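You operate a simulated robot arm through the tools that you are given. There is no shell and no other tool.

Carry out the task below with a simulated two-armed robot. There is one attempt and no reset: what you move stays moved.

## Task
Stir the small beaker on high till its oil film is gone, then tip it into the empty one.
Fine: the empty one beside the stir plate; stir dial off first; put the beaker back on the plate. Set down upright: small beaker.

It is judged by the outcome, as a careful person would: the job done as asked, and still so three seconds after it is handed in. It fails if anything else is knocked over, pushed out of place, dropped, spilled or broken.

## Robot
Two 7-joint arms with fingered hands on one trunk that stands fixed in place. Base frame: the origin is at the foot of the trunk, x ahead of it, y to its left, z up. Readings come in m, rad, newtons and seconds.
The left shoulder is at [0.099, 0.128, 1.086], the right one opposite. Payload 5 kg a hand.
The tool frame of a hand sits at the grasp point between the pads (the TCP): z along the fingers, y along the line on which they close. The tips reach 0.037 m beyond it. Largest opening 0.124 m; the body of the gripper starts 0.043 m behind the TCP. The gripper is a hand of 3 fingers: y runs from the thumb to the fingers, the wrist lies at [-0.021, -0.116, -0.203] in the tool frame, and closing takes about 1.5 s.
Orientation is that of the tool frame in the base frame, as a unit quaternion [w, x, y, z]. With the fingers straight down and the wrist toward the robot, the tool's x, y and z point along [0, 1, 0], [1, 0, 0] and [0, 0, -1] of the base frame.

## Interface
- The arms move only by the tool arm_command. It takes "left_moves", "right_moves" or both (then of equal length, played together; a hand with none holds still); each is a list of rows, each an object of numbers (a shift or turn left out is 0, a gripper value left out holds the last): "rx", "ry", "rz": the turn, a rotation vector about the base's x, y, z in rad; "dx", "dy", "dz": the shift along the base's x, y, z in m. In form: [{"rx": .., "ry": .., "rz": .., "dx": .., "dy": .., "dz": ..}, ...]. A call has 1 to 20 rows; each row shifts and turns the commanded pose from where the row before left it. "left_fingers" and "right_fingers" are, for a hand that has rows, the opening, from 0 (shut) to 1 (fully open), set as the call begins (left out, the last holds). A row lasts 0.2 s, in which the tool goes at most 0.05 m and 0.15 rad; a call with a longer step from one row to the next is refused whole, and so is a gripper value outside its range. A pose out of reach is approached as far as the arm can. The call stops where the force on the tool passes 40 N (or 10 N more than at its start, if that is more) or the arm is blocked; 0.2 s more then pass. The fingers move at their own pace (about 0.045 m/s each) and stop on an object; they squeeze with about 25 N. The grip force told is the motor's: it shows also when the fingers shut on nothing. Time passes only in rows, and 0.2 s behind the last, so rows that do not move let the fingers close. It gives the time, the measured TCP pose, the force on the tool (base axes), the opening and the grip force at its end, in the units of the frame above (readings bear some noise), with the torque about the TCP (base axes, N m) and any sound that the robot's microphone picked up.
- Cameras (640 x 400 px; columns grow to the right, rows downward): "scene" is now at [0.2704, -0.0036, 1.2723]; the picture's right is [-0.03, -1.00, 0.00], its down [-0.31, 0.01, -0.95] and it looks along [0.95, -0.03, -0.31] (base axes); focal length 286 px, centre (320, 200). "left" rides on the left gripper at [-0.073, -0.104, -0.154] in its tool frame; the picture's right is [-0.83, -0.26, 0.49], its down [0.51, -0.72, 0.47] and it looks along [0.23, 0.64, 0.73] (tool axes); focal length 243 px, centre (320, 200). "right" rides on the right gripper at [0.072, -0.104, -0.154] in its tool frame; the picture's right is [-0.83, 0.26, -0.49], its down [-0.51, -0.72, 0.47] and it looks along [-0.23, 0.64, 0.73] (tool axes); focal length 243 px, centre (320, 200). There is no depth. A picture from a camera that has moved, and an enlarged one, comes with that camera's place and axes in the base frame and with its lens.
- grab_frame(camera): a new picture of that camera. The clock stands still meanwhile.
- raise_lower(by): slides the trunk up (or, below 0, down) by that many m; the arms and the scene camera ride with it, the base frame stays. It gives what a move gives, with no picture.
- finger_targets(index, middle, thumb_bend, thumb_turn, hand): sets how far each is bent, from 0 (flat) to 1 (curled in); at 0.3 the hand is open as for a grip, at 0.7 the pads meet at the TCP. One left out holds its place. A second passes; each finger stops where it meets its share of the squeeze, and holds until it gets a number again. A gripper value or a shape takes the hand back. It gives what a move gives, with no picture; readings hold the bend of each and the force on the fingers (four entries, about 0 where the hand has none), thumb and palm. thumb_turn goes from beside the hand (0) to across from the fingers (1), as for a grip.
- set_grasp(shape, hand): the hand has 3 fingers and takes this shape, open, in about a second: jaw (thumb against the fingers, like two jaws); tri (thumb and two fingers); tip (a fingertip pinch); poke (one finger out to press); point (the index stretched); flat (the hand flat); cup (the hand cupped); fist (a fist). The gripper value then closes the fingers along that shape, each until it touches; the sizes above hold for jaw. It gives what a move gives, with no picture.
- aim_head(pan, tilt): turns the head with the scene camera to pan (to the left, within 1.396 rad either way) and tilt (down, from -0.506 to 1.204), counted from straight ahead of the robot. It gives what a move gives.
- enlarge(camera, box): a new picture of the part [left, top, right, bottom] of that camera's present view, enlarged. The clock stands still meanwhile.
- close_job(): hands the job in; it is judged then, once.

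Nothing tells you positions but the pictures and the camera data. Unless the task says otherwise, let go and move clear before handing in.

The tools are called after "Emit:" as name(argument=value, ...) on one line, values as JSON. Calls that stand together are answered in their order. arm_command: Moves the arms, as the interface text tells. Its arguments: {"type":"object","properties":{"left_moves":{"type":"array"},"left_fingers":{"type":"number"},"right_moves":{"type":"array"},"right_fingers":{"type":"number"}},"required":[]} The other tools are called the same way: raise_lower (by) slides the trunk up or down; set_grasp (shape, hand) gives the hand a shape; finger_targets (index, middle, thumb_bend, thumb_turn, hand) moves the fingers one by one; aim_head (pan, tilt) turns the head that bears the scene camera; grab_frame (camera) takes a picture; enlarge (camera, box) takes an enlarged picture of a part of a camera's view; close_job () hands the job in.

At the start:

```text
clock: 0.0
left_tcp_pos: [0.691, 0.3525, 1.1683]
left_ee_rot: [0.0, 0.707, 0.707, 0.0]
left_contact_force: [-0.6, -0.2, 0.1]
left_torque: [0.01, -0.02, 0.01]
left_finger_gap: 0.1234
left_finger_force: 0.1
left_shape: jaw
left_bend: [0.3, 0.3, 0.3, 0.98]
left_finger forces: [0.0, 0.0, 0.0, 0.1, 0.0, 0.0]
right_tcp_pos: [0.5576, -0.2211, 1.203]
right_ee_rot: [0.0, 0.707, 0.707, 0.0]
right_contact_force: [0.2, -0.3, 0.1]
right_torque: [0.0, -0.02, 0.01]
right_finger_gap: 0.1238
right_finger_force: 0.0
right_shape: jaw
right_bend: [0.3, 0.3, 0.3, 0.98]
right_finger forces: [0.1, 0.0, 0.0, 0.0, 0.0, 0.1]
trunk travel left (down, up): [-0.275, 0.288]
head pan, tilt: [-0.033, 0.319]
```

scene: 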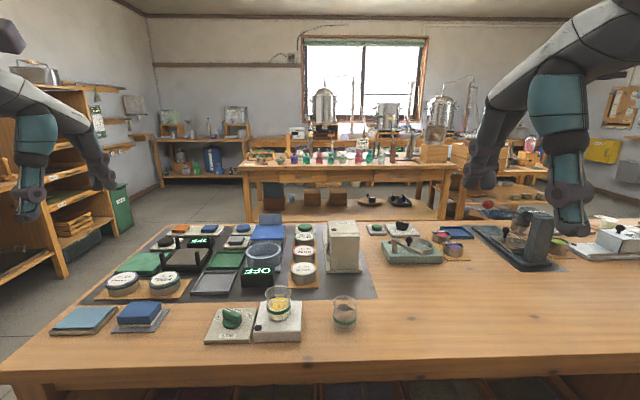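
right: 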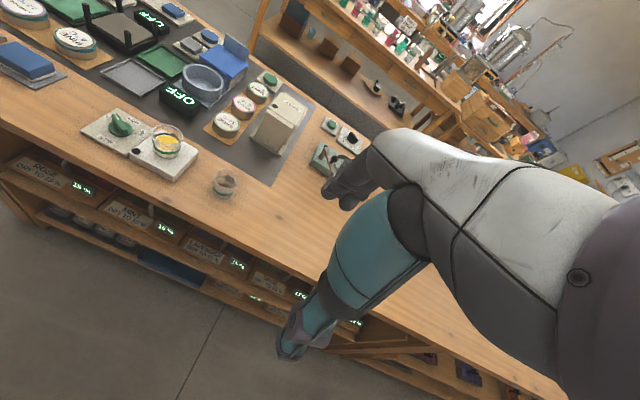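
left: 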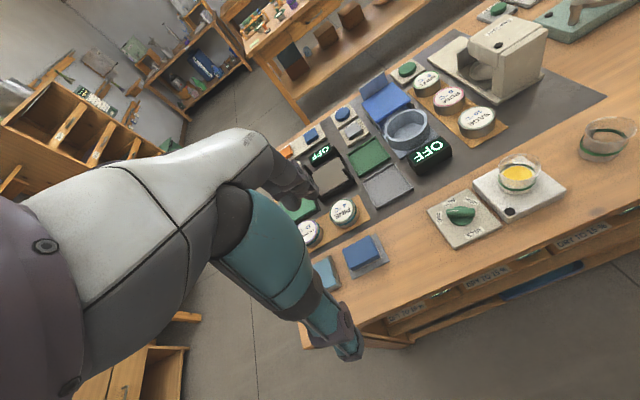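

I see a stir plate with a small beaker (yellow oil film), a green dial to its left, and an empty beaker to its right. I'll take closer looks before moving anything.

Emit:
enlarge(camera="scene", box=[190, 270, 390, 360])

Emit:
enlarge(camera="left", box=[400, 100, 640, 260])

Emit:
enlarge(camera="right", box=[70, 80, 270, 205])

```text
3.20 times, centred on (290, 315) of scene
camera zoom: at [0.2704, -0.0036, 1.2723], right [-0.03, -1.0, 0.0], down [-0.31, 0.01, -0.95], along [0.95, -0.03, -0.31], focal length 916 px, centre (416, -168)
```

zoom: 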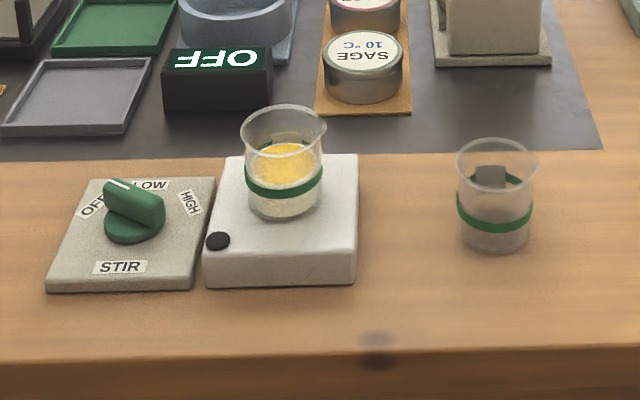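

```text
2.50 times, centred on (520, 180) of left
camera zoom: at [0.5874, 0.2801, 1.3226], right [-0.26, -0.83, -0.49], down [-0.72, 0.51, -0.47], along [0.64, 0.23, -0.73], focal length 606 px, centre (-180, 250)
```

zoom: 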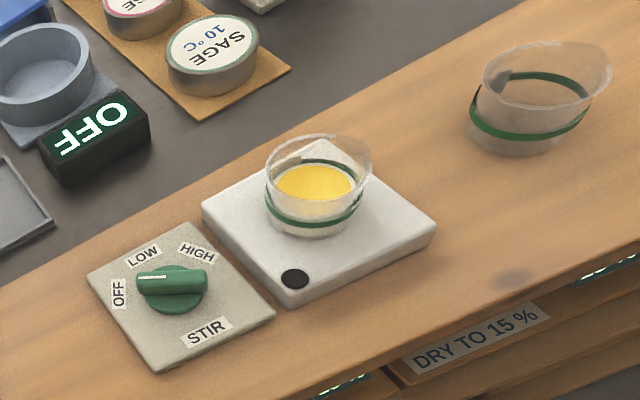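

```text
3.20 times, centred on (170, 142) of right
camera zoom: at [0.4538, -0.1489, 1.3561], right [0.26, -0.83, 0.49], down [-0.72, -0.51, -0.47], along [0.64, -0.23, -0.73], focal length 776 px, centre (800, 384)
```

zoom: 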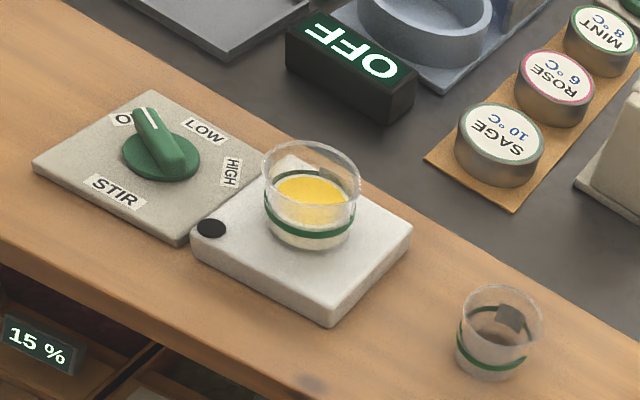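

The dial seems to be at about [0.80, 0.18, 0.82], the oil beaker's rim at [0.80, 0.07, 0.89] and the empty beaker's rim at [0.78, -0.07, 0.88]. I'll check the hand geometry next and swing the head to see the fingers.

Emit:
aim_head(pan=0.2, tilt=0.6)

Emit:
grab_frame(camera="scene")

Emit:
enlarge(camera="left", box=[200, 120, 400, 360])

```text
clock: 0.8
left_tcp_pos: [0.691, 0.3519, 1.1684]
left_ee_rot: [-0.001, 0.707, 0.707, -0.001]
left_contact_force: [-0.2, 0.4, -0.8]
left_torque: [0.04, -0.02, 0.02]
left_finger_gap: 0.1235
left_finger_force: 0.2
left_shape: jaw
left_bend: [0.3, 0.3, 0.3, 0.98]
left_finger forces: [0.0, 0.0, 0.0, 0.0, 0.0, 0.1]
right_tcp_pos: [0.5578, -0.2212, 1.2034]
right_ee_rot: [0.0, 0.707, 0.707, 0.0]
right_contact_force: [0.0, -0.5, 0.8]
right_torque: [0.01, -0.02, 0.04]
right_finger_gap: 0.1237
right_finger_force: 0.2
right_shape: jaw
right_bend: [0.3, 0.3, 0.3, 0.98]
right_finger forces: [0.1, 0.0, 0.0, 0.0, 0.0, 0.0]
trunk travel left (down, up): [-0.275, 0.288]
head pan, tilt: [0.201, 0.6]
```

```text
taken
camera scene: at [0.2637, 0.0171, 1.2466], right [0.2, -0.98, 0.0], down [-0.55, -0.11, -0.83], along [0.81, 0.16, -0.56], focal length 286 px, centre (320, 200)
```

scene: 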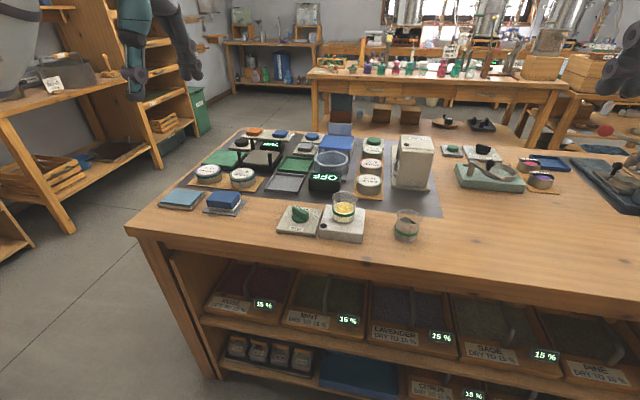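

```text
1.67 times, centred on (300, 240) of left
camera zoom: at [0.5874, 0.2802, 1.3226], right [-0.26, -0.83, -0.49], down [-0.72, 0.51, -0.47], along [0.64, 0.23, -0.73], focal length 404 px, centre (353, 133)
```

zoom: 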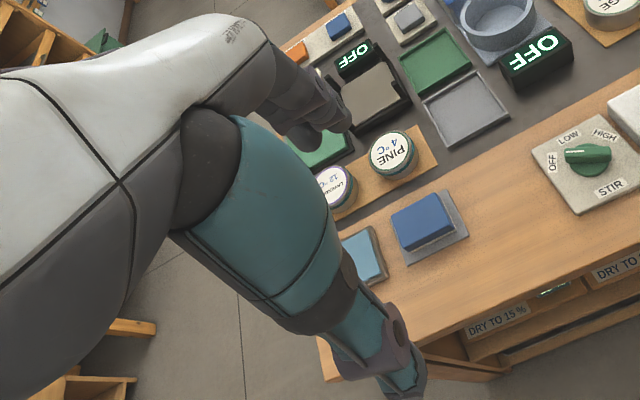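

The hand is quite bulky, so I want to see the fingers clearly. I'll turn the head toward the left hand.

Emit:
aim_head(pan=0.6, tilt=0.25)

Emit:
grab_frame(camera="scene")

```text
clock: 1.7
left_tcp_pos: [0.6908, 0.3515, 1.1677]
left_ee_rot: [0.0, 0.707, 0.707, 0.0]
left_contact_force: [-0.6, -0.6, -0.8]
left_torque: [-0.04, -0.03, -0.01]
left_finger_gap: 0.1236
left_finger_force: 0.1
left_shape: jaw
left_bend: [0.3, 0.3, 0.3, 0.98]
left_finger forces: [0.0, 0.0, 0.1, 0.0, 0.0, 0.0]
right_tcp_pos: [0.5587, -0.2221, 1.2032]
right_ee_rot: [0.0, 0.707, 0.707, 0.001]
right_contact_force: [-0.4, -0.5, -0.4]
right_torque: [-0.01, 0.0, 0.03]
right_finger_gap: 0.1238
right_finger_force: 0.1
right_shape: jaw
right_bend: [0.3, 0.3, 0.3, 0.98]
right_finger forces: [0.0, 0.0, 0.1, 0.1, 0.0, 0.1]
trunk travel left (down, up): [-0.275, 0.288]
head pan, tilt: [0.6, 0.25]
```

```text
taken
camera scene: at [0.2542, 0.0522, 1.2787], right [0.56, -0.83, 0.0], down [-0.2, -0.14, -0.97], along [0.8, 0.55, -0.25], focal length 286 px, centre (320, 200)
```

scene: 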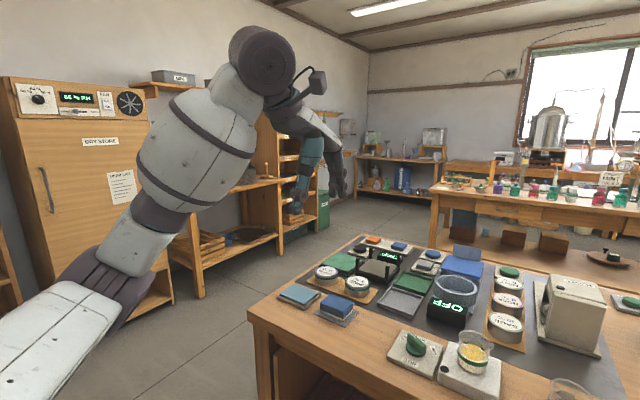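

Emit:
enlarge(camera="scene", box=[220, 20, 380, 230])

Emit:
enlarge(camera="scene", box=[370, 310, 530, 400])

```text
1.90 times, centred on (300, 125) of scene
camera zoom: at [0.2542, 0.0522, 1.2787], right [0.56, -0.83, 0.0], down [-0.2, -0.14, -0.97], along [0.8, 0.55, -0.25], focal length 545 px, centre (358, 343)
```

zoom: 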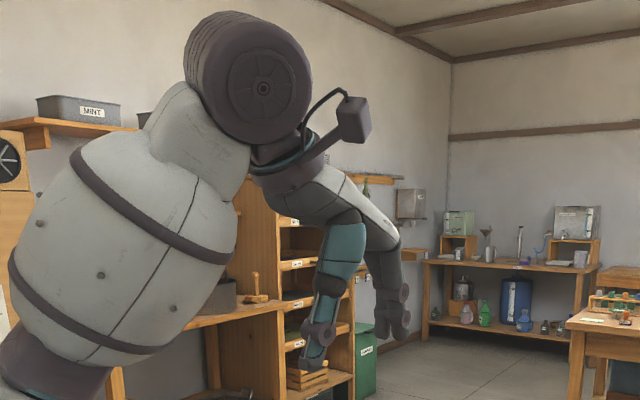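

```text
4.00 times, centred on (450, 355) of scene
camera zoom: at [0.2542, 0.0522, 1.2787], right [0.56, -0.83, 0.0], down [-0.2, -0.14, -0.97], along [0.8, 0.55, -0.25], focal length 1145 px, centre (-200, -420)
```

zoom: 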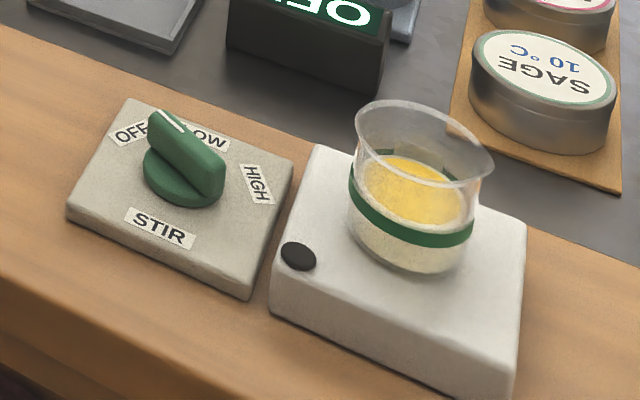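

The dial pointer is at about +55° (OFF), with LOW near 0° and HIGH near -60°, so I'll push the knob bar around with one fingertip. I'll set the left hand to poke and see where the tip lies.

Emit:
set_grasp(hand="left", shape="poke")

Emit:
enlarge(camera="scene", box=[220, 20, 380, 230])

Emit:
grab_frame(camera="left")

```text
clock: 2.6
left_tcp_pos: [0.6915, 0.3514, 1.1687]
left_ee_rot: [0.0, 0.707, 0.707, 0.0]
left_contact_force: [0.2, 0.2, 0.2]
left_torque: [0.05, -0.02, -0.01]
left_finger_gap: 0.0
left_finger_force: 0.2
left_shape: poke
left_bend: [0.7, 0.7, 1.0, 1.0]
left_finger forces: [0.1, 0.0, 0.1, 0.0, 0.0, 0.0]
right_tcp_pos: [0.5583, -0.2225, 1.2037]
right_ee_rot: [0.0, 0.707, 0.707, 0.0]
right_contact_force: [-0.3, -0.3, -0.4]
right_torque: [0.0, 0.01, -0.02]
right_finger_gap: 0.1236
right_finger_force: 0.1
right_shape: jaw
right_bend: [0.3, 0.3, 0.3, 0.98]
right_finger forces: [0.0, 0.0, 0.0, 0.0, 0.1, 0.0]
trunk travel left (down, up): [-0.275, 0.288]
head pan, tilt: [0.6, 0.25]
```

```text
1.90 times, centred on (300, 125) of scene
camera zoom: at [0.2542, 0.0523, 1.2788], right [0.56, -0.83, 0.0], down [-0.2, -0.14, -0.97], along [0.8, 0.55, -0.25], focal length 545 px, centre (358, 343)
```

zoom: 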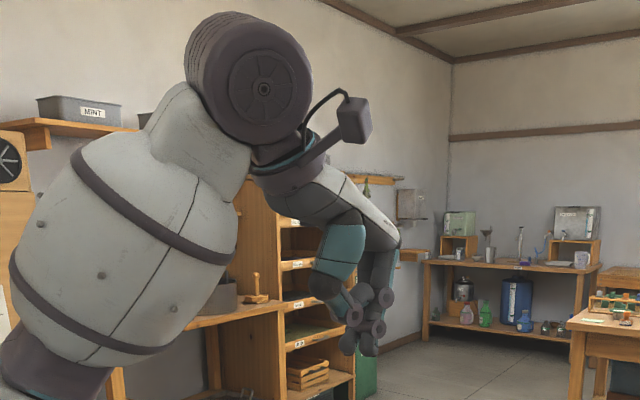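

```text
taken
camera left: at [0.5874, 0.2801, 1.3226], right [-0.26, -0.83, -0.49], down [-0.72, 0.51, -0.47], along [0.64, 0.23, -0.73], focal length 243 px, centre (320, 200)
```

left: 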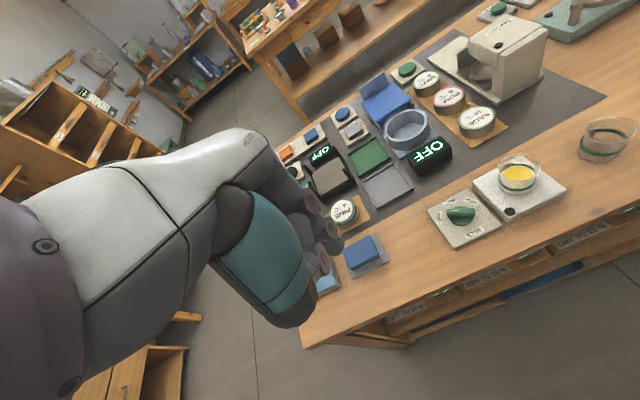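

Poke leaves both fingers at the same bend. I'll curl the middle finger and leave only the index out.

Emit:
finger_targets(hand="left", index=0.55, middle=1.0, thumb_bend=1.0)

Emit:
enlarge(camera="scene", box=[280, 80, 360, 210])

Emit:
enlarge(camera="left", box=[200, 140, 400, 340])

```text
clock: 3.6
left_tcp_pos: [0.6927, 0.3524, 1.1688]
left_ee_rot: [0.0, 0.707, 0.707, 0.0]
left_contact_force: [-0.1, -0.2, -0.5]
left_torque: [0.05, 0.04, 0.03]
left_finger_gap: 0.0354
left_finger_force: 0.1
left_shape: fingers
left_bend: [0.29, 1.0, 1.0, 1.0]
left_finger forces: [0.0, 0.1, 0.0, 0.0, 0.0, 0.1]
right_tcp_pos: [0.5595, -0.2222, 1.2038]
right_ee_rot: [0.0, 0.707, 0.707, 0.0]
right_contact_force: [0.1, 0.0, 1.2]
right_torque: [-0.01, 0.03, 0.0]
right_finger_gap: 0.1237
right_finger_force: 0.2
right_shape: jaw
right_bend: [0.3, 0.3, 0.3, 0.98]
right_finger forces: [0.0, 0.0, 0.0, 0.0, 0.0, 0.0]
trunk travel left (down, up): [-0.275, 0.288]
head pan, tilt: [0.6, 0.25]
```

```text
3.08 times, centred on (320, 145) of scene
camera zoom: at [0.2542, 0.0523, 1.2788], right [0.56, -0.83, 0.0], down [-0.2, -0.14, -0.97], along [0.8, 0.55, -0.25], focal length 881 px, centre (320, 369)
```

zoom: 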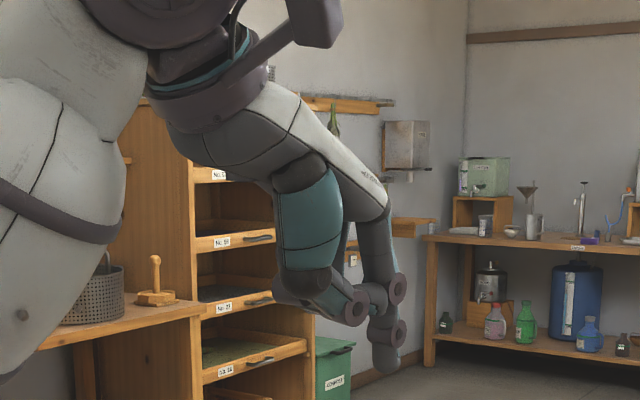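

```text
2.00 times, centred on (300, 240) of left
camera zoom: at [0.5874, 0.2801, 1.3226], right [-0.26, -0.83, -0.49], down [-0.72, 0.51, -0.47], along [0.64, 0.23, -0.73], focal length 485 px, centre (360, 120)
```

zoom: 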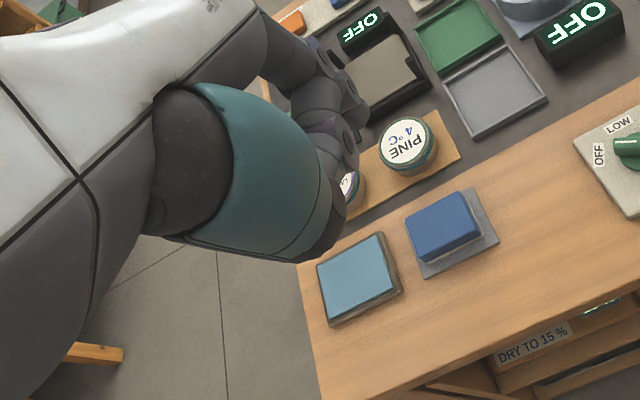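

The index reads 0.29 rather than 0.55. I'll issue it again and look.

Emit:
finger_targets(hand="left", index=0.6)

Emit:
enlarge(camera="scene", box=[280, 80, 360, 210])

Emit:
enlarge(camera="left", box=[200, 140, 400, 340])

```text
clock: 4.6
left_tcp_pos: [0.6916, 0.3531, 1.1679]
left_ee_rot: [0.0, 0.707, 0.707, 0.0]
left_contact_force: [0.3, -0.7, -0.3]
left_torque: [0.0, -0.02, 0.0]
left_finger_gap: 0.0332
left_finger_force: 0.1
left_shape: fingers
left_bend: [0.29, 1.0, 1.0, 1.0]
left_finger forces: [0.0, 0.1, 0.0, 0.1, 0.0, 0.0]
right_tcp_pos: [0.5581, -0.2218, 1.203]
right_ee_rot: [0.0, 0.707, 0.707, -0.001]
right_contact_force: [0.6, -0.3, 0.0]
right_torque: [-0.02, -0.03, 0.03]
right_finger_gap: 0.1237
right_finger_force: 0.1
right_shape: jaw
right_bend: [0.3, 0.3, 0.3, 0.98]
right_finger forces: [0.0, 0.0, 0.0, 0.1, 0.0, 0.0]
trunk travel left (down, up): [-0.275, 0.288]
head pan, tilt: [0.6, 0.25]
```

```text
3.08 times, centred on (320, 145) of scene
camera zoom: at [0.2542, 0.0523, 1.2788], right [0.56, -0.83, 0.0], down [-0.2, -0.14, -0.97], along [0.8, 0.55, -0.25], focal length 881 px, centre (320, 369)
```

zoom: 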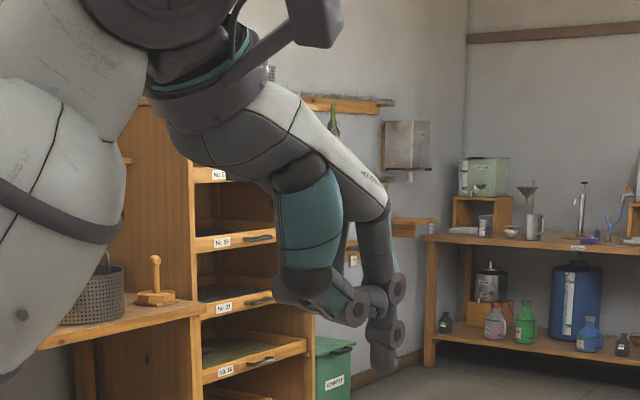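

```text
2.00 times, centred on (300, 240) of left
camera zoom: at [0.5874, 0.2801, 1.3226], right [-0.26, -0.83, -0.49], down [-0.72, 0.51, -0.47], along [0.64, 0.23, -0.73], focal length 485 px, centre (360, 120)
```

zoom: 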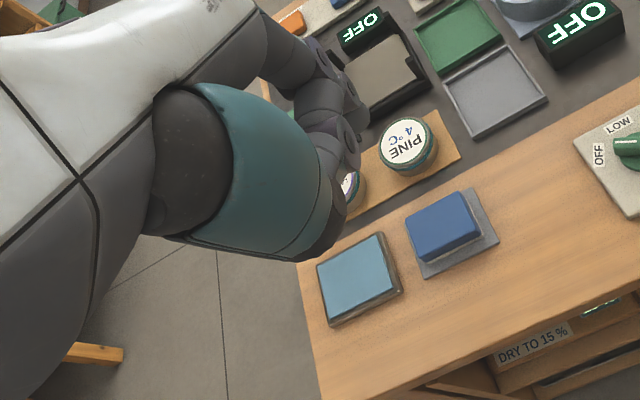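

The index is not responding to small changes, so I'll test it with a larger one.

Emit:
finger_targets(hand="left", index=0.2, middle=1.0, thumb_bend=0.8, thumb_turn=0.3)

Emit:
finger_targets(hand="left", index=0.6)

Emit:
grab_frame(camera="left")

Emit:
enlarge(camera="scene", box=[280, 80, 360, 210])

```text
clock: 5.6
left_tcp_pos: [0.6912, 0.352, 1.1686]
left_ee_rot: [0.0, 0.707, 0.707, 0.0]
left_contact_force: [-0.7, -0.7, 0.6]
left_torque: [-0.02, 0.04, 0.01]
left_finger_gap: 0.0892
left_finger_force: 0.1
left_shape: fingers
left_bend: [0.2, 1.0, 0.8, 0.31]
left_finger forces: [0.0, 0.0, 0.1, 0.0, 0.0, 0.0]
right_tcp_pos: [0.5599, -0.222, 1.2025]
right_ee_rot: [0.0, 0.707, 0.707, 0.001]
right_contact_force: [-0.1, 0.2, -0.4]
right_torque: [-0.03, -0.05, 0.03]
right_finger_gap: 0.1235
right_finger_force: 0.1
right_shape: jaw
right_bend: [0.3, 0.3, 0.3, 0.98]
right_finger forces: [0.1, 0.1, 0.0, 0.0, 0.1, 0.0]
trunk travel left (down, up): [-0.275, 0.288]
head pan, tilt: [0.6, 0.25]
```

```text
clock: 6.6
left_tcp_pos: [0.6895, 0.3514, 1.1686]
left_ee_rot: [0.0, 0.707, 0.707, -0.001]
left_contact_force: [-0.6, 0.0, -0.2]
left_torque: [0.04, -0.02, 0.0]
left_finger_gap: 0.0709
left_finger_force: 0.0
left_shape: fingers
left_bend: [0.6, 1.0, 0.8, 0.31]
left_finger forces: [0.1, 0.0, 0.0, 0.1, 0.0, 0.0]
right_tcp_pos: [0.5593, -0.2225, 1.203]
right_ee_rot: [0.001, 0.706, 0.708, -0.001]
right_contact_force: [1.2, -0.5, -0.2]
right_torque: [0.02, 0.02, 0.0]
right_finger_gap: 0.1237
right_finger_force: 0.0
right_shape: jaw
right_bend: [0.3, 0.3, 0.3, 0.98]
right_finger forces: [0.0, 0.0, 0.0, 0.0, 0.0, 0.1]
trunk travel left (down, up): [-0.275, 0.288]
head pan, tilt: [0.6, 0.25]
```

```text
taken
camera left: at [0.5874, 0.2802, 1.3226], right [-0.26, -0.83, -0.49], down [-0.72, 0.51, -0.47], along [0.64, 0.23, -0.73], focal length 243 px, centre (320, 200)
```

left: 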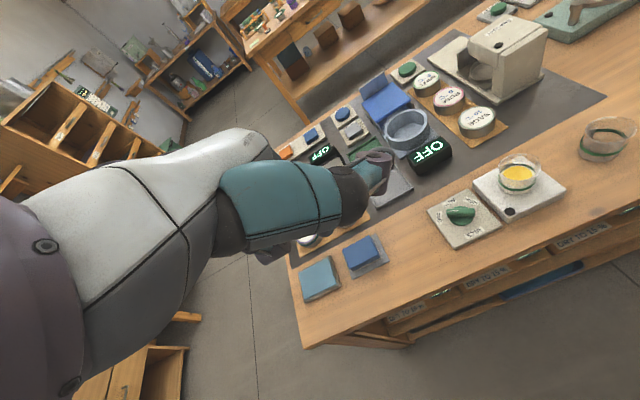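

```text
3.08 times, centred on (320, 145) of scene
camera zoom: at [0.2542, 0.0523, 1.2788], right [0.56, -0.83, 0.0], down [-0.2, -0.14, -0.97], along [0.8, 0.55, -0.25], focal length 881 px, centre (320, 369)
```

zoom: 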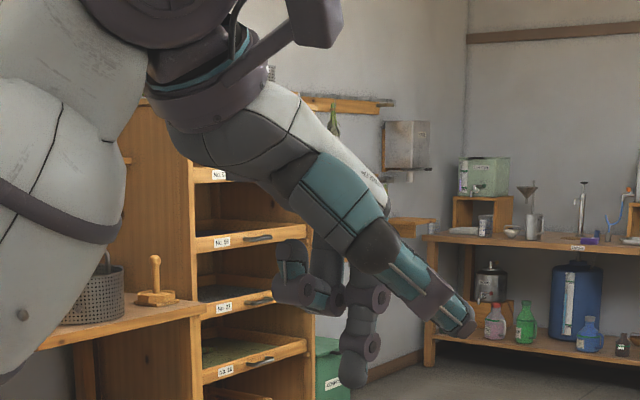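

The thumb had been blocking the index. I'll curl the thumb and middle finger, keep the index out at 0.3, and bring the hand above the dial to check where the tip is.

Emit:
finger_targets(hand="left", index=0.3, middle=1.0, thumb_bend=0.8, thumb_turn=1.0)

Emit:
finger_targets(hand="left", thumb_bend=1.0)

Emit:
arm_command(left_moves=[{"dx": 0.0034, "dy": -0.0175, "dz": -0.029}, {"dx": 0.0034, "dy": -0.0175, "dz": -0.029}, {"dx": 0.0034, "dy": -0.0175, "dz": -0.029}, {"dx": 0.0034, "dy": -0.0175, "dz": -0.029}, {"dx": 0.0034, "dy": -0.0175, "dz": -0.029}, {"dx": 0.0034, "dy": -0.0175, "dz": -0.029}, {"dx": 0.0034, "dy": -0.0175, "dz": -0.029}, {"dx": 0.0034, "dy": -0.0175, "dz": -0.029}, {}])

Emit:
aim_head(pan=0.2, tilt=0.6)

Emit:
enlarge(camera="scene", box=[220, 120, 420, 260])

Emit:
grab_frame(camera="left")

Emit:
enlarge(camera="right", box=[70, 60, 270, 205])

```text
clock: 7.6
left_tcp_pos: [0.6923, 0.3525, 1.1675]
left_ee_rot: [0.0, 0.707, 0.707, 0.0]
left_contact_force: [-1.1, -0.1, -0.4]
left_torque: [-0.01, -0.03, 0.02]
left_finger_gap: 0.0447
left_finger_force: 0.1
left_shape: fingers
left_bend: [0.3, 1.0, 0.8, 1.0]
left_finger forces: [0.0, 0.0, 0.0, 0.0, 0.0, 0.0]
right_tcp_pos: [0.5596, -0.2217, 1.2039]
right_ee_rot: [-0.001, 0.708, 0.706, 0.0]
right_contact_force: [-0.2, 0.5, -0.4]
right_torque: [0.03, 0.02, 0.0]
right_finger_gap: 0.1234
right_finger_force: 0.1
right_shape: jaw
right_bend: [0.3, 0.3, 0.3, 0.98]
right_finger forces: [0.0, 0.0, 0.0, 0.0, 0.0, 0.0]
trunk travel left (down, up): [-0.275, 0.288]
head pan, tilt: [0.6, 0.25]
```

```text
clock: 8.6
left_tcp_pos: [0.6904, 0.3522, 1.1686]
left_ee_rot: [0.0, 0.707, 0.707, 0.0]
left_contact_force: [-0.3, 0.2, -1.1]
left_torque: [0.01, 0.0, -0.01]
left_finger_gap: 0.0354
left_finger_force: 0.0
left_shape: fingers
left_bend: [0.29, 1.0, 0.97, 1.0]
left_finger forces: [0.0, 0.0, 0.0, 0.0, 0.0, 0.0]
right_tcp_pos: [0.558, -0.2222, 1.2029]
right_ee_rot: [0.0, 0.707, 0.707, -0.001]
right_contact_force: [-0.2, -0.4, -0.4]
right_torque: [-0.03, -0.02, 0.01]
right_finger_gap: 0.1235
right_finger_force: 0.1
right_shape: jaw
right_bend: [0.3, 0.3, 0.3, 0.98]
right_finger forces: [0.0, 0.1, 0.1, 0.0, 0.0, 0.0]
trunk travel left (down, up): [-0.275, 0.288]
head pan, tilt: [0.6, 0.25]
```

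```text
clock: 10.6
left_tcp_pos: [0.719, 0.2128, 0.9359]
left_ee_rot: [0.001, 0.707, 0.707, 0.0]
left_contact_force: [-1.2, 0.2, -1.4]
left_torque: [-0.02, 0.0, 0.0]
left_finger_gap: 0.0352
left_finger_force: 0.0
left_shape: fingers
left_bend: [0.29, 1.0, 0.97, 1.0]
left_finger forces: [0.0, 0.0, 0.1, 0.1, 0.0, 0.0]
right_tcp_pos: [0.5592, -0.2221, 1.2017]
right_ee_rot: [0.0, 0.707, 0.707, 0.0]
right_contact_force: [0.1, -0.2, 0.6]
right_torque: [0.01, -0.01, -0.01]
right_finger_gap: 0.1237
right_finger_force: 0.0
right_shape: jaw
right_bend: [0.3, 0.3, 0.3, 0.98]
right_finger forces: [0.0, 0.0, 0.0, 0.0, 0.0, 0.0]
trunk travel left (down, up): [-0.275, 0.288]
head pan, tilt: [0.6, 0.25]
```

```text
clock: 11.4
left_tcp_pos: [0.7176, 0.2138, 0.9378]
left_ee_rot: [-0.001, 0.707, 0.707, 0.0]
left_contact_force: [-0.1, 0.0, 0.7]
left_torque: [0.01, -0.01, 0.01]
left_finger_gap: 0.0353
left_finger_force: 0.0
left_shape: fingers
left_bend: [0.29, 1.0, 0.97, 1.0]
left_finger forces: [0.0, 0.1, 0.0, 0.0, 0.0, 0.0]
right_tcp_pos: [0.5583, -0.2231, 1.203]
right_ee_rot: [0.0, 0.707, 0.707, 0.0]
right_contact_force: [0.4, -0.2, 0.6]
right_torque: [-0.02, -0.03, 0.01]
right_finger_gap: 0.1237
right_finger_force: 0.0
right_shape: jaw
right_bend: [0.3, 0.3, 0.3, 0.98]
right_finger forces: [0.0, 0.1, 0.0, 0.0, 0.1, 0.0]
trunk travel left (down, up): [-0.275, 0.288]
head pan, tilt: [0.201, 0.6]
```

```text
2.86 times, centred on (320, 190) of scene
camera zoom: at [0.2637, 0.0172, 1.2466], right [0.2, -0.98, 0.0], down [-0.55, -0.11, -0.83], along [0.81, 0.17, -0.56], focal length 818 px, centre (320, 229)
```

zoom: 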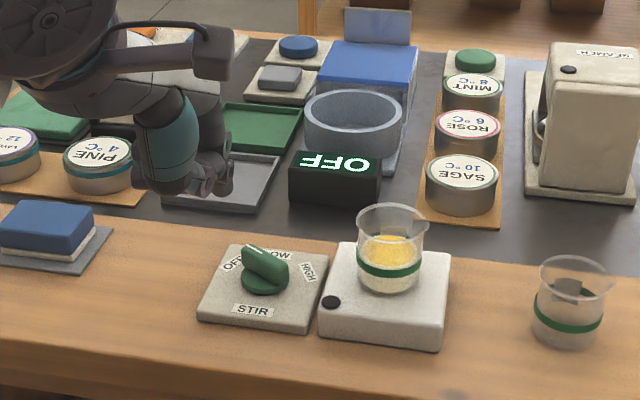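

```text
taken
camera left: at [0.6146, 0.1415, 1.0902], right [-0.26, -0.83, -0.49], down [-0.72, 0.51, -0.47], along [0.64, 0.23, -0.73], focal length 243 px, centre (320, 200)
```

left: 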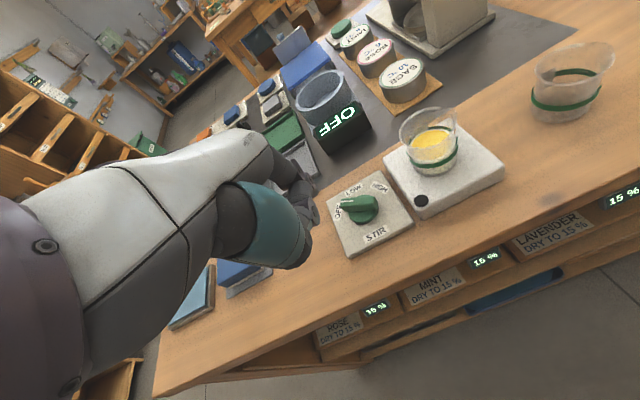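

```text
2.76 times, centred on (170, 132) of right
camera zoom: at [0.4538, -0.1489, 1.3561], right [0.26, -0.83, 0.49], down [-0.72, -0.51, -0.47], along [0.64, -0.23, -0.73], focal length 669 px, centre (734, 386)
```

zoom: 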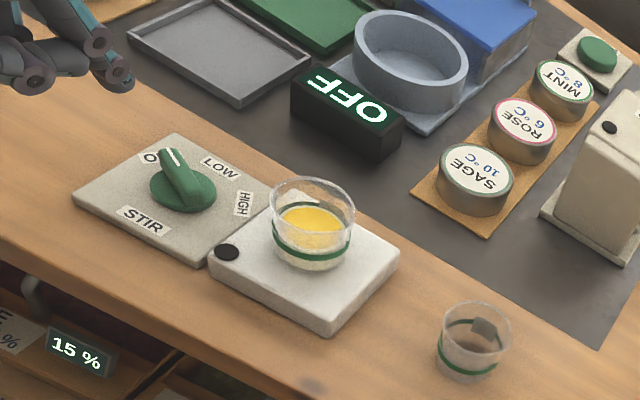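

The index tip sits about (+0.077, -0.005, -0.037) from the TCP, and the dial centre is near (0.800, 0.178). I'll take a closer look at the dial from the left wrist camera.

Emit:
enlarge(camera="left", box=[280, 150, 440, 250])

Emit:
enlarge(camera="scene", box=[260, 190, 420, 250])

```text
4.00 times, centred on (360, 200) of left
camera zoom: at [0.6146, 0.1415, 1.0902], right [-0.26, -0.83, -0.49], down [-0.72, 0.51, -0.47], along [0.64, 0.23, -0.73], focal length 970 px, centre (160, 200)
```

zoom: 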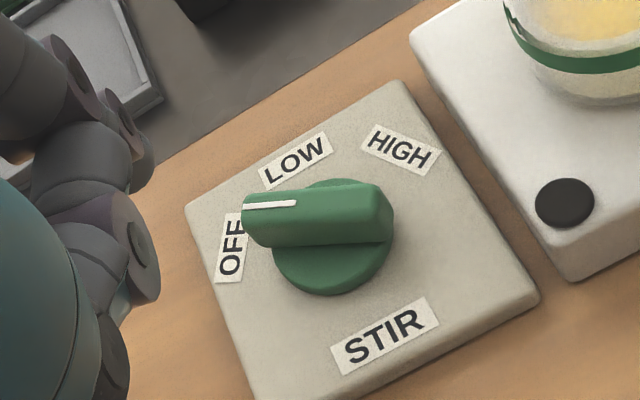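

```text
4.00 times, centred on (340, 220) of scene
camera zoom: at [0.2637, 0.0172, 1.2466], right [0.2, -0.98, 0.0], down [-0.55, -0.11, -0.83], along [0.81, 0.17, -0.56], focal length 1145 px, centre (240, 120)
```

zoom: 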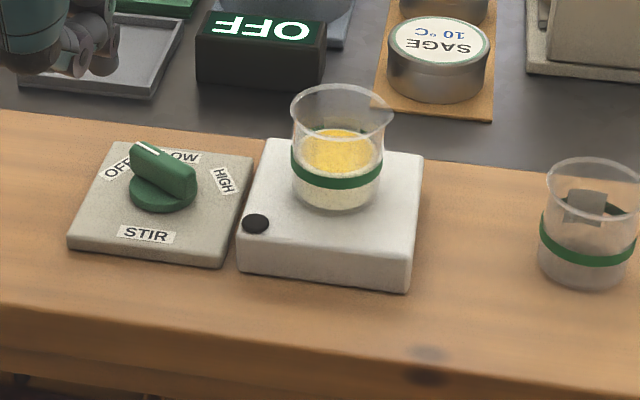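

The bar points to about +55° (OFF), its top is near z 0.837 and its centre near (0.800, 0.178). I'll lower the index tip beside the bar on its counter-clockwise side.

Emit:
arm_command(left_moves=[{"dx": -0.007, "dy": -0.0055}, {"dz": -0.025}, {"dz": -0.025}, {"dz": -0.02}, {}])

Emit:
enlarge(camera="scene", box=[250, 170, 410, 250])

Emit:
enlarge(camera="left", box=[250, 130, 450, 270])

Emit:
enlarge(camera="right", box=[50, 60, 210, 165])

```text
clock: 12.6
left_tcp_pos: [0.7115, 0.2063, 0.8658]
left_ee_rot: [0.0, 0.707, 0.707, 0.0]
left_contact_force: [0.0, -1.2, 1.2]
left_torque: [0.02, 0.02, 0.01]
left_finger_gap: 0.0355
left_finger_force: 0.0
left_shape: fingers
left_bend: [0.29, 1.0, 0.97, 1.0]
left_finger forces: [0.0, 0.1, 0.0, 0.1, 0.0, 0.0]
right_tcp_pos: [0.5584, -0.2216, 1.2023]
right_ee_rot: [0.0, 0.707, 0.707, 0.0]
right_contact_force: [0.6, 0.2, -0.1]
right_torque: [0.0, -0.01, -0.02]
right_finger_gap: 0.1237
right_finger_force: 0.0
right_shape: jaw
right_bend: [0.3, 0.3, 0.3, 0.98]
right_finger forces: [0.0, 0.0, 0.0, 0.1, 0.1, 0.0]
trunk travel left (down, up): [-0.275, 0.288]
head pan, tilt: [0.201, 0.6]
```

```text
4.00 times, centred on (330, 210) of scene
camera zoom: at [0.2637, 0.017, 1.2466], right [0.2, -0.98, 0.0], down [-0.55, -0.11, -0.83], along [0.81, 0.16, -0.56], focal length 1145 px, centre (280, 160)
```

zoom: 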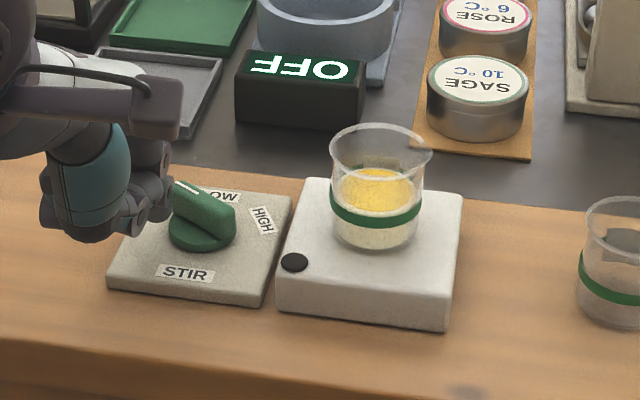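

```text
2.86 times, centred on (350, 200) of left
camera zoom: at [0.608, 0.1349, 1.0198], right [-0.26, -0.83, -0.49], down [-0.72, 0.51, -0.47], along [0.64, 0.23, -0.73], focal length 693 px, centre (234, 200)
```

zoom: 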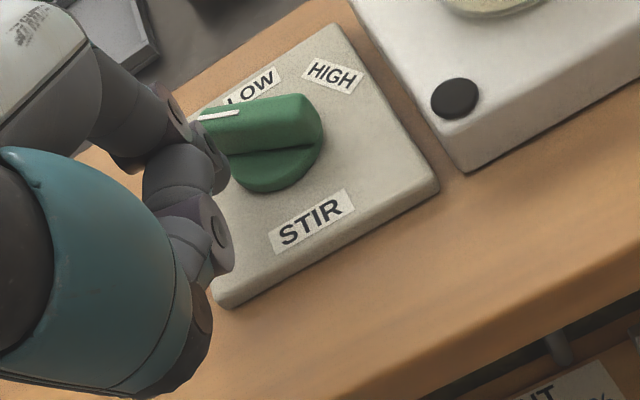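

```text
3.81 times, centred on (130, 112) of right
camera zoom: at [0.4537, -0.149, 1.3561], right [0.26, -0.83, 0.49], down [-0.72, -0.51, -0.47], along [0.64, -0.23, -0.73], focal length 924 px, centre (1044, 533)
```

zoom: 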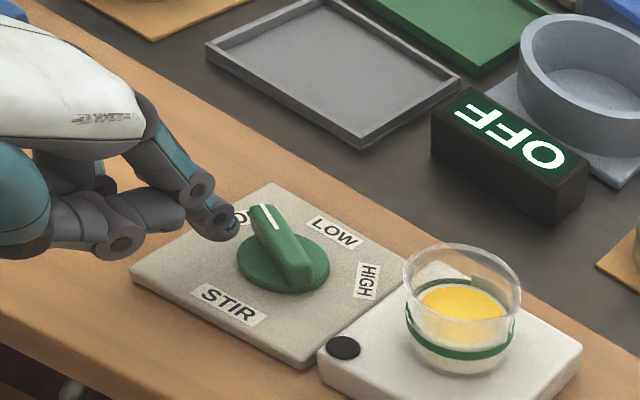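

The tip is left of the bar next to the OFF label. I'll lower it a few millimetres more, push the bar around to LOW, and check.

Emit:
arm_command(left_moves=[{"dz": -0.004}, {"dx": 0.006, "dy": -0.0015}, {"dx": 0.0058, "dy": -0.0015}, {"dx": 0.0038, "dy": -0.0006}, {"dx": 0.0038, "dy": -0.0006}, {"dx": 0.0033, "dy": -0.0019}, {"dx": 0.0033, "dy": -0.0019}, {}])

Emit:
enlarge(camera="left", box=[250, 130, 450, 270])

Emit:
enlarge(camera="right", box=[50, 60, 210, 165])

```text
clock: 14.4
left_tcp_pos: [0.7378, 0.1987, 0.863]
left_ee_rot: [0.0, 0.708, 0.706, 0.0]
left_contact_force: [0.0, 1.1, -0.1]
left_torque: [0.01, 0.02, 0.08]
left_finger_gap: 0.0354
left_finger_force: 0.7
left_shape: fingers
left_bend: [0.29, 1.0, 0.97, 1.0]
left_finger forces: [1.0, 0.0, 0.1, 0.1, 0.0, 0.0]
right_tcp_pos: [0.5587, -0.2214, 1.2037]
right_ee_rot: [-0.001, 0.707, 0.707, 0.0]
right_contact_force: [-0.5, 0.7, -0.2]
right_torque: [0.04, -0.02, -0.02]
right_finger_gap: 0.1235
right_finger_force: 0.0
right_shape: jaw
right_bend: [0.3, 0.3, 0.3, 0.98]
right_finger forces: [0.0, 0.0, 0.0, 0.0, 0.1, 0.0]
trunk travel left (down, up): [-0.275, 0.288]
head pan, tilt: [0.201, 0.6]
```

```text
2.86 times, centred on (350, 200) of left
camera zoom: at [0.6332, 0.1269, 1.0169], right [-0.26, -0.83, -0.49], down [-0.72, 0.51, -0.47], along [0.64, 0.23, -0.73], focal length 693 px, centre (234, 200)
```

zoom: 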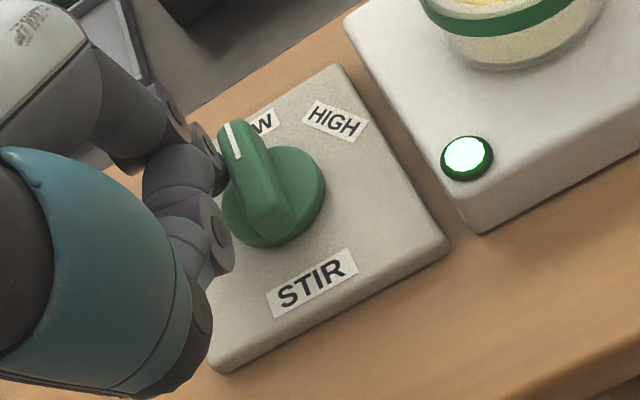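

```text
3.81 times, centred on (130, 112) of right
camera zoom: at [0.4537, -0.1488, 1.3562], right [0.26, -0.83, 0.49], down [-0.72, -0.51, -0.47], along [0.64, -0.23, -0.73], focal length 924 px, centre (1044, 533)
```

zoom: 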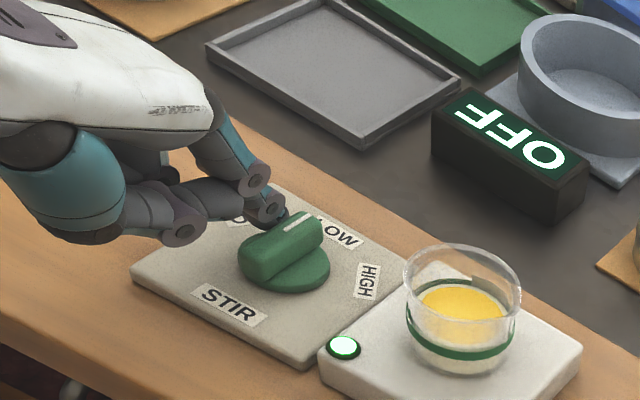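

The dial turned to LOW and the plate's light is on. I'll continue to HIGH.

Emit:
arm_command(left_moves=[{"dx": 0.0025, "dy": -0.0029}, {"dx": 0.0025, "dy": -0.0029}, {"dx": 0.0013, "dy": -0.0036}, {"dx": 0.0013, "dy": -0.0036}, {"dx": 0.0, "dy": -0.0038}, {"dx": 0.0, "dy": -0.0038}, {}])

Emit:
enlarge(camera="left", box=[250, 130, 450, 270])

Emit:
enlarge(camera="right", box=[50, 60, 210, 165])

```text
clock: 16.0
left_tcp_pos: [0.7446, 0.1805, 0.8627]
left_ee_rot: [-0.001, 0.707, 0.708, 0.0]
left_contact_force: [2.5, 5.1, 1.4]
left_torque: [0.1, -0.19, 0.37]
left_finger_gap: 0.0365
left_finger_force: 2.8
left_shape: fingers
left_bend: [0.29, 1.0, 0.98, 1.0]
left_finger forces: [4.9, 0.0, 0.1, 0.0, 0.1, 0.1]
right_tcp_pos: [0.5584, -0.2212, 1.2038]
right_ee_rot: [0.001, 0.707, 0.707, 0.001]
right_contact_force: [-0.2, 0.0, 0.5]
right_torque: [0.01, -0.04, -0.01]
right_finger_gap: 0.1236
right_finger_force: 0.0
right_shape: jaw
right_bend: [0.3, 0.3, 0.3, 0.98]
right_finger forces: [0.0, 0.1, 0.0, 0.0, 0.0, 0.0]
trunk travel left (down, up): [-0.275, 0.288]
head pan, tilt: [0.201, 0.6]
```

```text
2.86 times, centred on (350, 200) of left
camera zoom: at [0.6412, 0.1074, 1.0162], right [-0.26, -0.83, -0.49], down [-0.72, 0.51, -0.47], along [0.64, 0.23, -0.73], focal length 693 px, centre (234, 200)
```

zoom: 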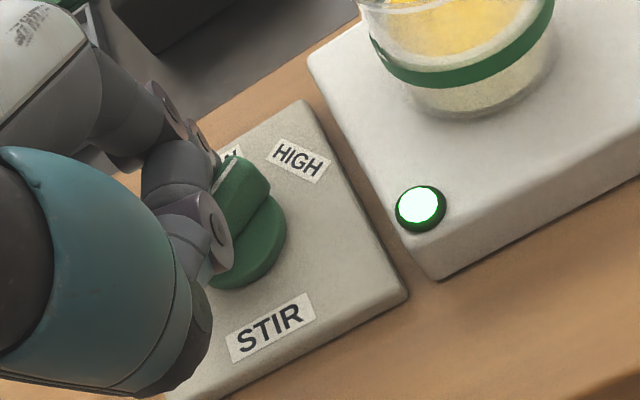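

```text
3.81 times, centred on (130, 112) of right
camera zoom: at [0.4538, -0.1483, 1.3562], right [0.26, -0.83, 0.49], down [-0.72, -0.51, -0.47], along [0.64, -0.23, -0.73], focal length 924 px, centre (1044, 533)
```

zoom: 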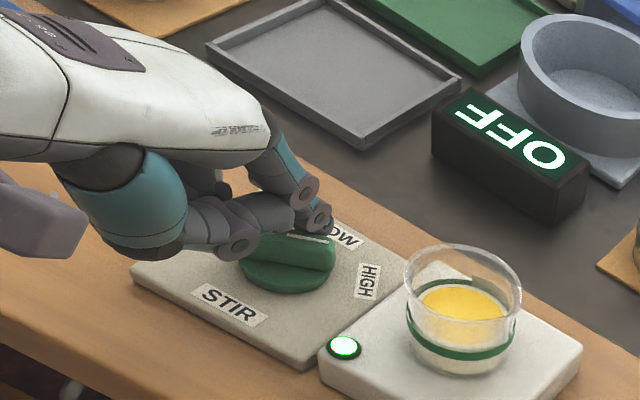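

The bar is at about -32°, past LOW, with only light contact force. I'll keep following the arc toward HIGH.

Emit:
arm_command(left_moves=[{"dx": -0.0005, "dy": -0.003}, {"dx": -0.001, "dy": -0.003}, {"dx": -0.0015, "dy": -0.003}, {"dx": -0.0015, "dy": -0.002}, {}])

Emit:
enlarge(camera="left", box=[250, 130, 450, 270])

Emit:
enlarge(camera="right", box=[50, 60, 210, 165])

```text
clock: 17.2
left_tcp_pos: [0.741, 0.1693, 0.8616]
left_ee_rot: [0.0, 0.706, 0.708, 0.0]
left_contact_force: [9.7, 15.6, 1.2]
left_torque: [0.35, -0.29, 1.1]
left_finger_gap: 0.0406
left_finger_force: 7.1
left_shape: fingers
left_bend: [0.26, 1.0, 0.99, 1.0]
left_finger forces: [14.4, 0.1, 0.1, 0.0, 0.1, 0.1]
right_tcp_pos: [0.5591, -0.2207, 1.2031]
right_ee_rot: [0.001, 0.707, 0.707, 0.0]
right_contact_force: [0.3, 0.0, -0.2]
right_torque: [-0.01, 0.0, -0.02]
right_finger_gap: 0.1234
right_finger_force: 0.0
right_shape: jaw
right_bend: [0.3, 0.3, 0.3, 0.98]
right_finger forces: [0.0, 0.0, 0.0, 0.0, 0.0, 0.0]
trunk travel left (down, up): [-0.275, 0.288]
head pan, tilt: [0.201, 0.6]
```

```text
2.86 times, centred on (350, 200) of left
camera zoom: at [0.6371, 0.0965, 1.0162], right [-0.26, -0.83, -0.49], down [-0.72, 0.51, -0.47], along [0.64, 0.23, -0.73], focal length 693 px, centre (234, 200)
```

zoom: 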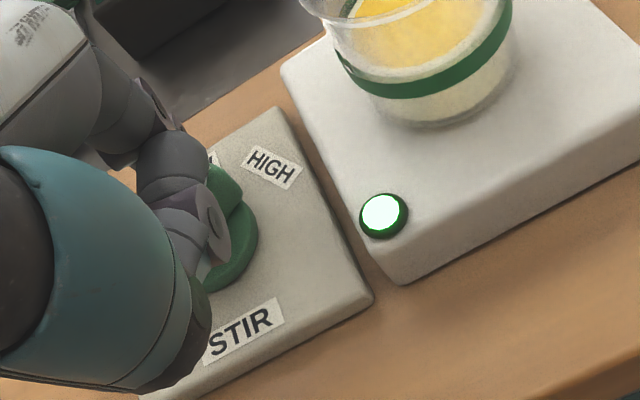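

```text
3.81 times, centred on (130, 112) of right
camera zoom: at [0.4547, -0.1473, 1.356], right [0.26, -0.83, 0.49], down [-0.72, -0.51, -0.47], along [0.64, -0.23, -0.73], focal length 924 px, centre (1044, 533)
```

zoom: 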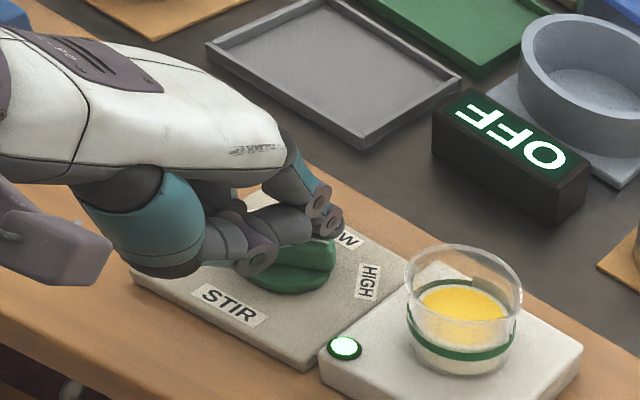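

The force is rising while the bar has stopped near -32°, possibly because the curled fingers are blocking the tail. I'll back off, lift and look.

Emit:
arm_command(left_moves=[{"dx": 0.004, "dy": 0.006}, {"dx": 0.004, "dy": 0.006}, {"dz": 0.03}, {"dz": 0.03}, {"dz": 0.02, "dy": 0.02}, {}])

Emit:
enlarge(camera="left", box=[280, 150, 440, 250])

Emit:
enlarge(camera="right", box=[50, 60, 210, 165])

```text
clock: 18.6
left_tcp_pos: [0.7471, 0.1972, 0.9434]
left_ee_rot: [0.0, 0.707, 0.708, 0.0]
left_contact_force: [0.0, -0.6, 0.5]
left_torque: [0.03, -0.01, -0.02]
left_finger_gap: 0.0378
left_finger_force: 0.0
left_shape: fingers
left_bend: [0.28, 1.0, 0.99, 1.0]
left_finger forces: [0.0, 0.1, 0.0, 0.0, 0.1, 0.0]
right_tcp_pos: [0.5588, -0.223, 1.2032]
right_ee_rot: [0.0, 0.707, 0.707, 0.0]
right_contact_force: [0.2, -0.6, 0.2]
right_torque: [-0.03, -0.02, 0.01]
right_finger_gap: 0.1236
right_finger_force: 0.2
right_shape: jaw
right_bend: [0.3, 0.3, 0.3, 0.98]
right_finger forces: [0.0, 0.1, 0.1, 0.0, 0.0, 0.0]
trunk travel left (down, up): [-0.275, 0.288]
head pan, tilt: [0.201, 0.6]
```

```text
4.00 times, centred on (360, 200) of left
camera zoom: at [0.6438, 0.1258, 1.097], right [-0.26, -0.83, -0.49], down [-0.72, 0.51, -0.47], along [0.64, 0.23, -0.73], focal length 970 px, centre (160, 200)
```

zoom: 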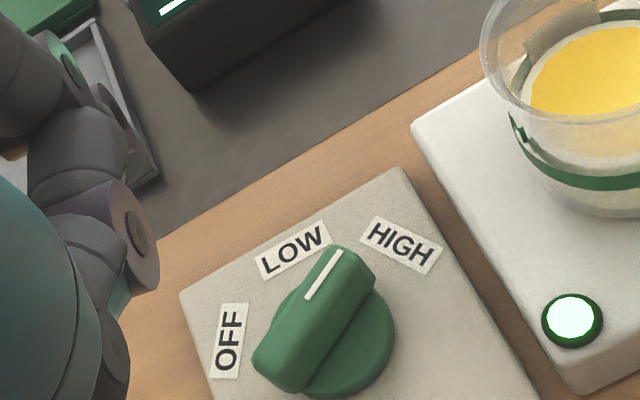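

```text
3.81 times, centred on (130, 112) of right
camera zoom: at [0.4541, -0.1495, 1.3559], right [0.26, -0.83, 0.49], down [-0.72, -0.51, -0.47], along [0.64, -0.23, -0.73], focal length 924 px, centre (1044, 533)
```

zoom: 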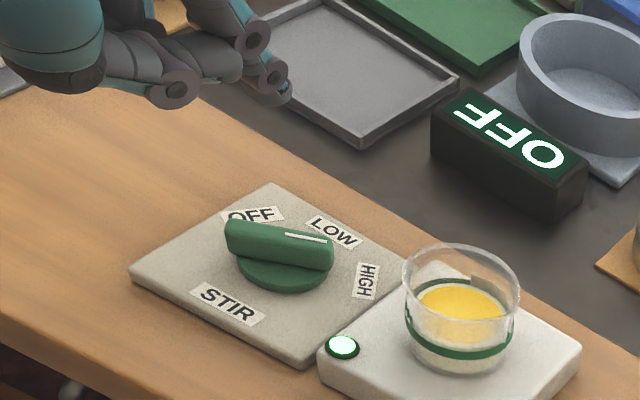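

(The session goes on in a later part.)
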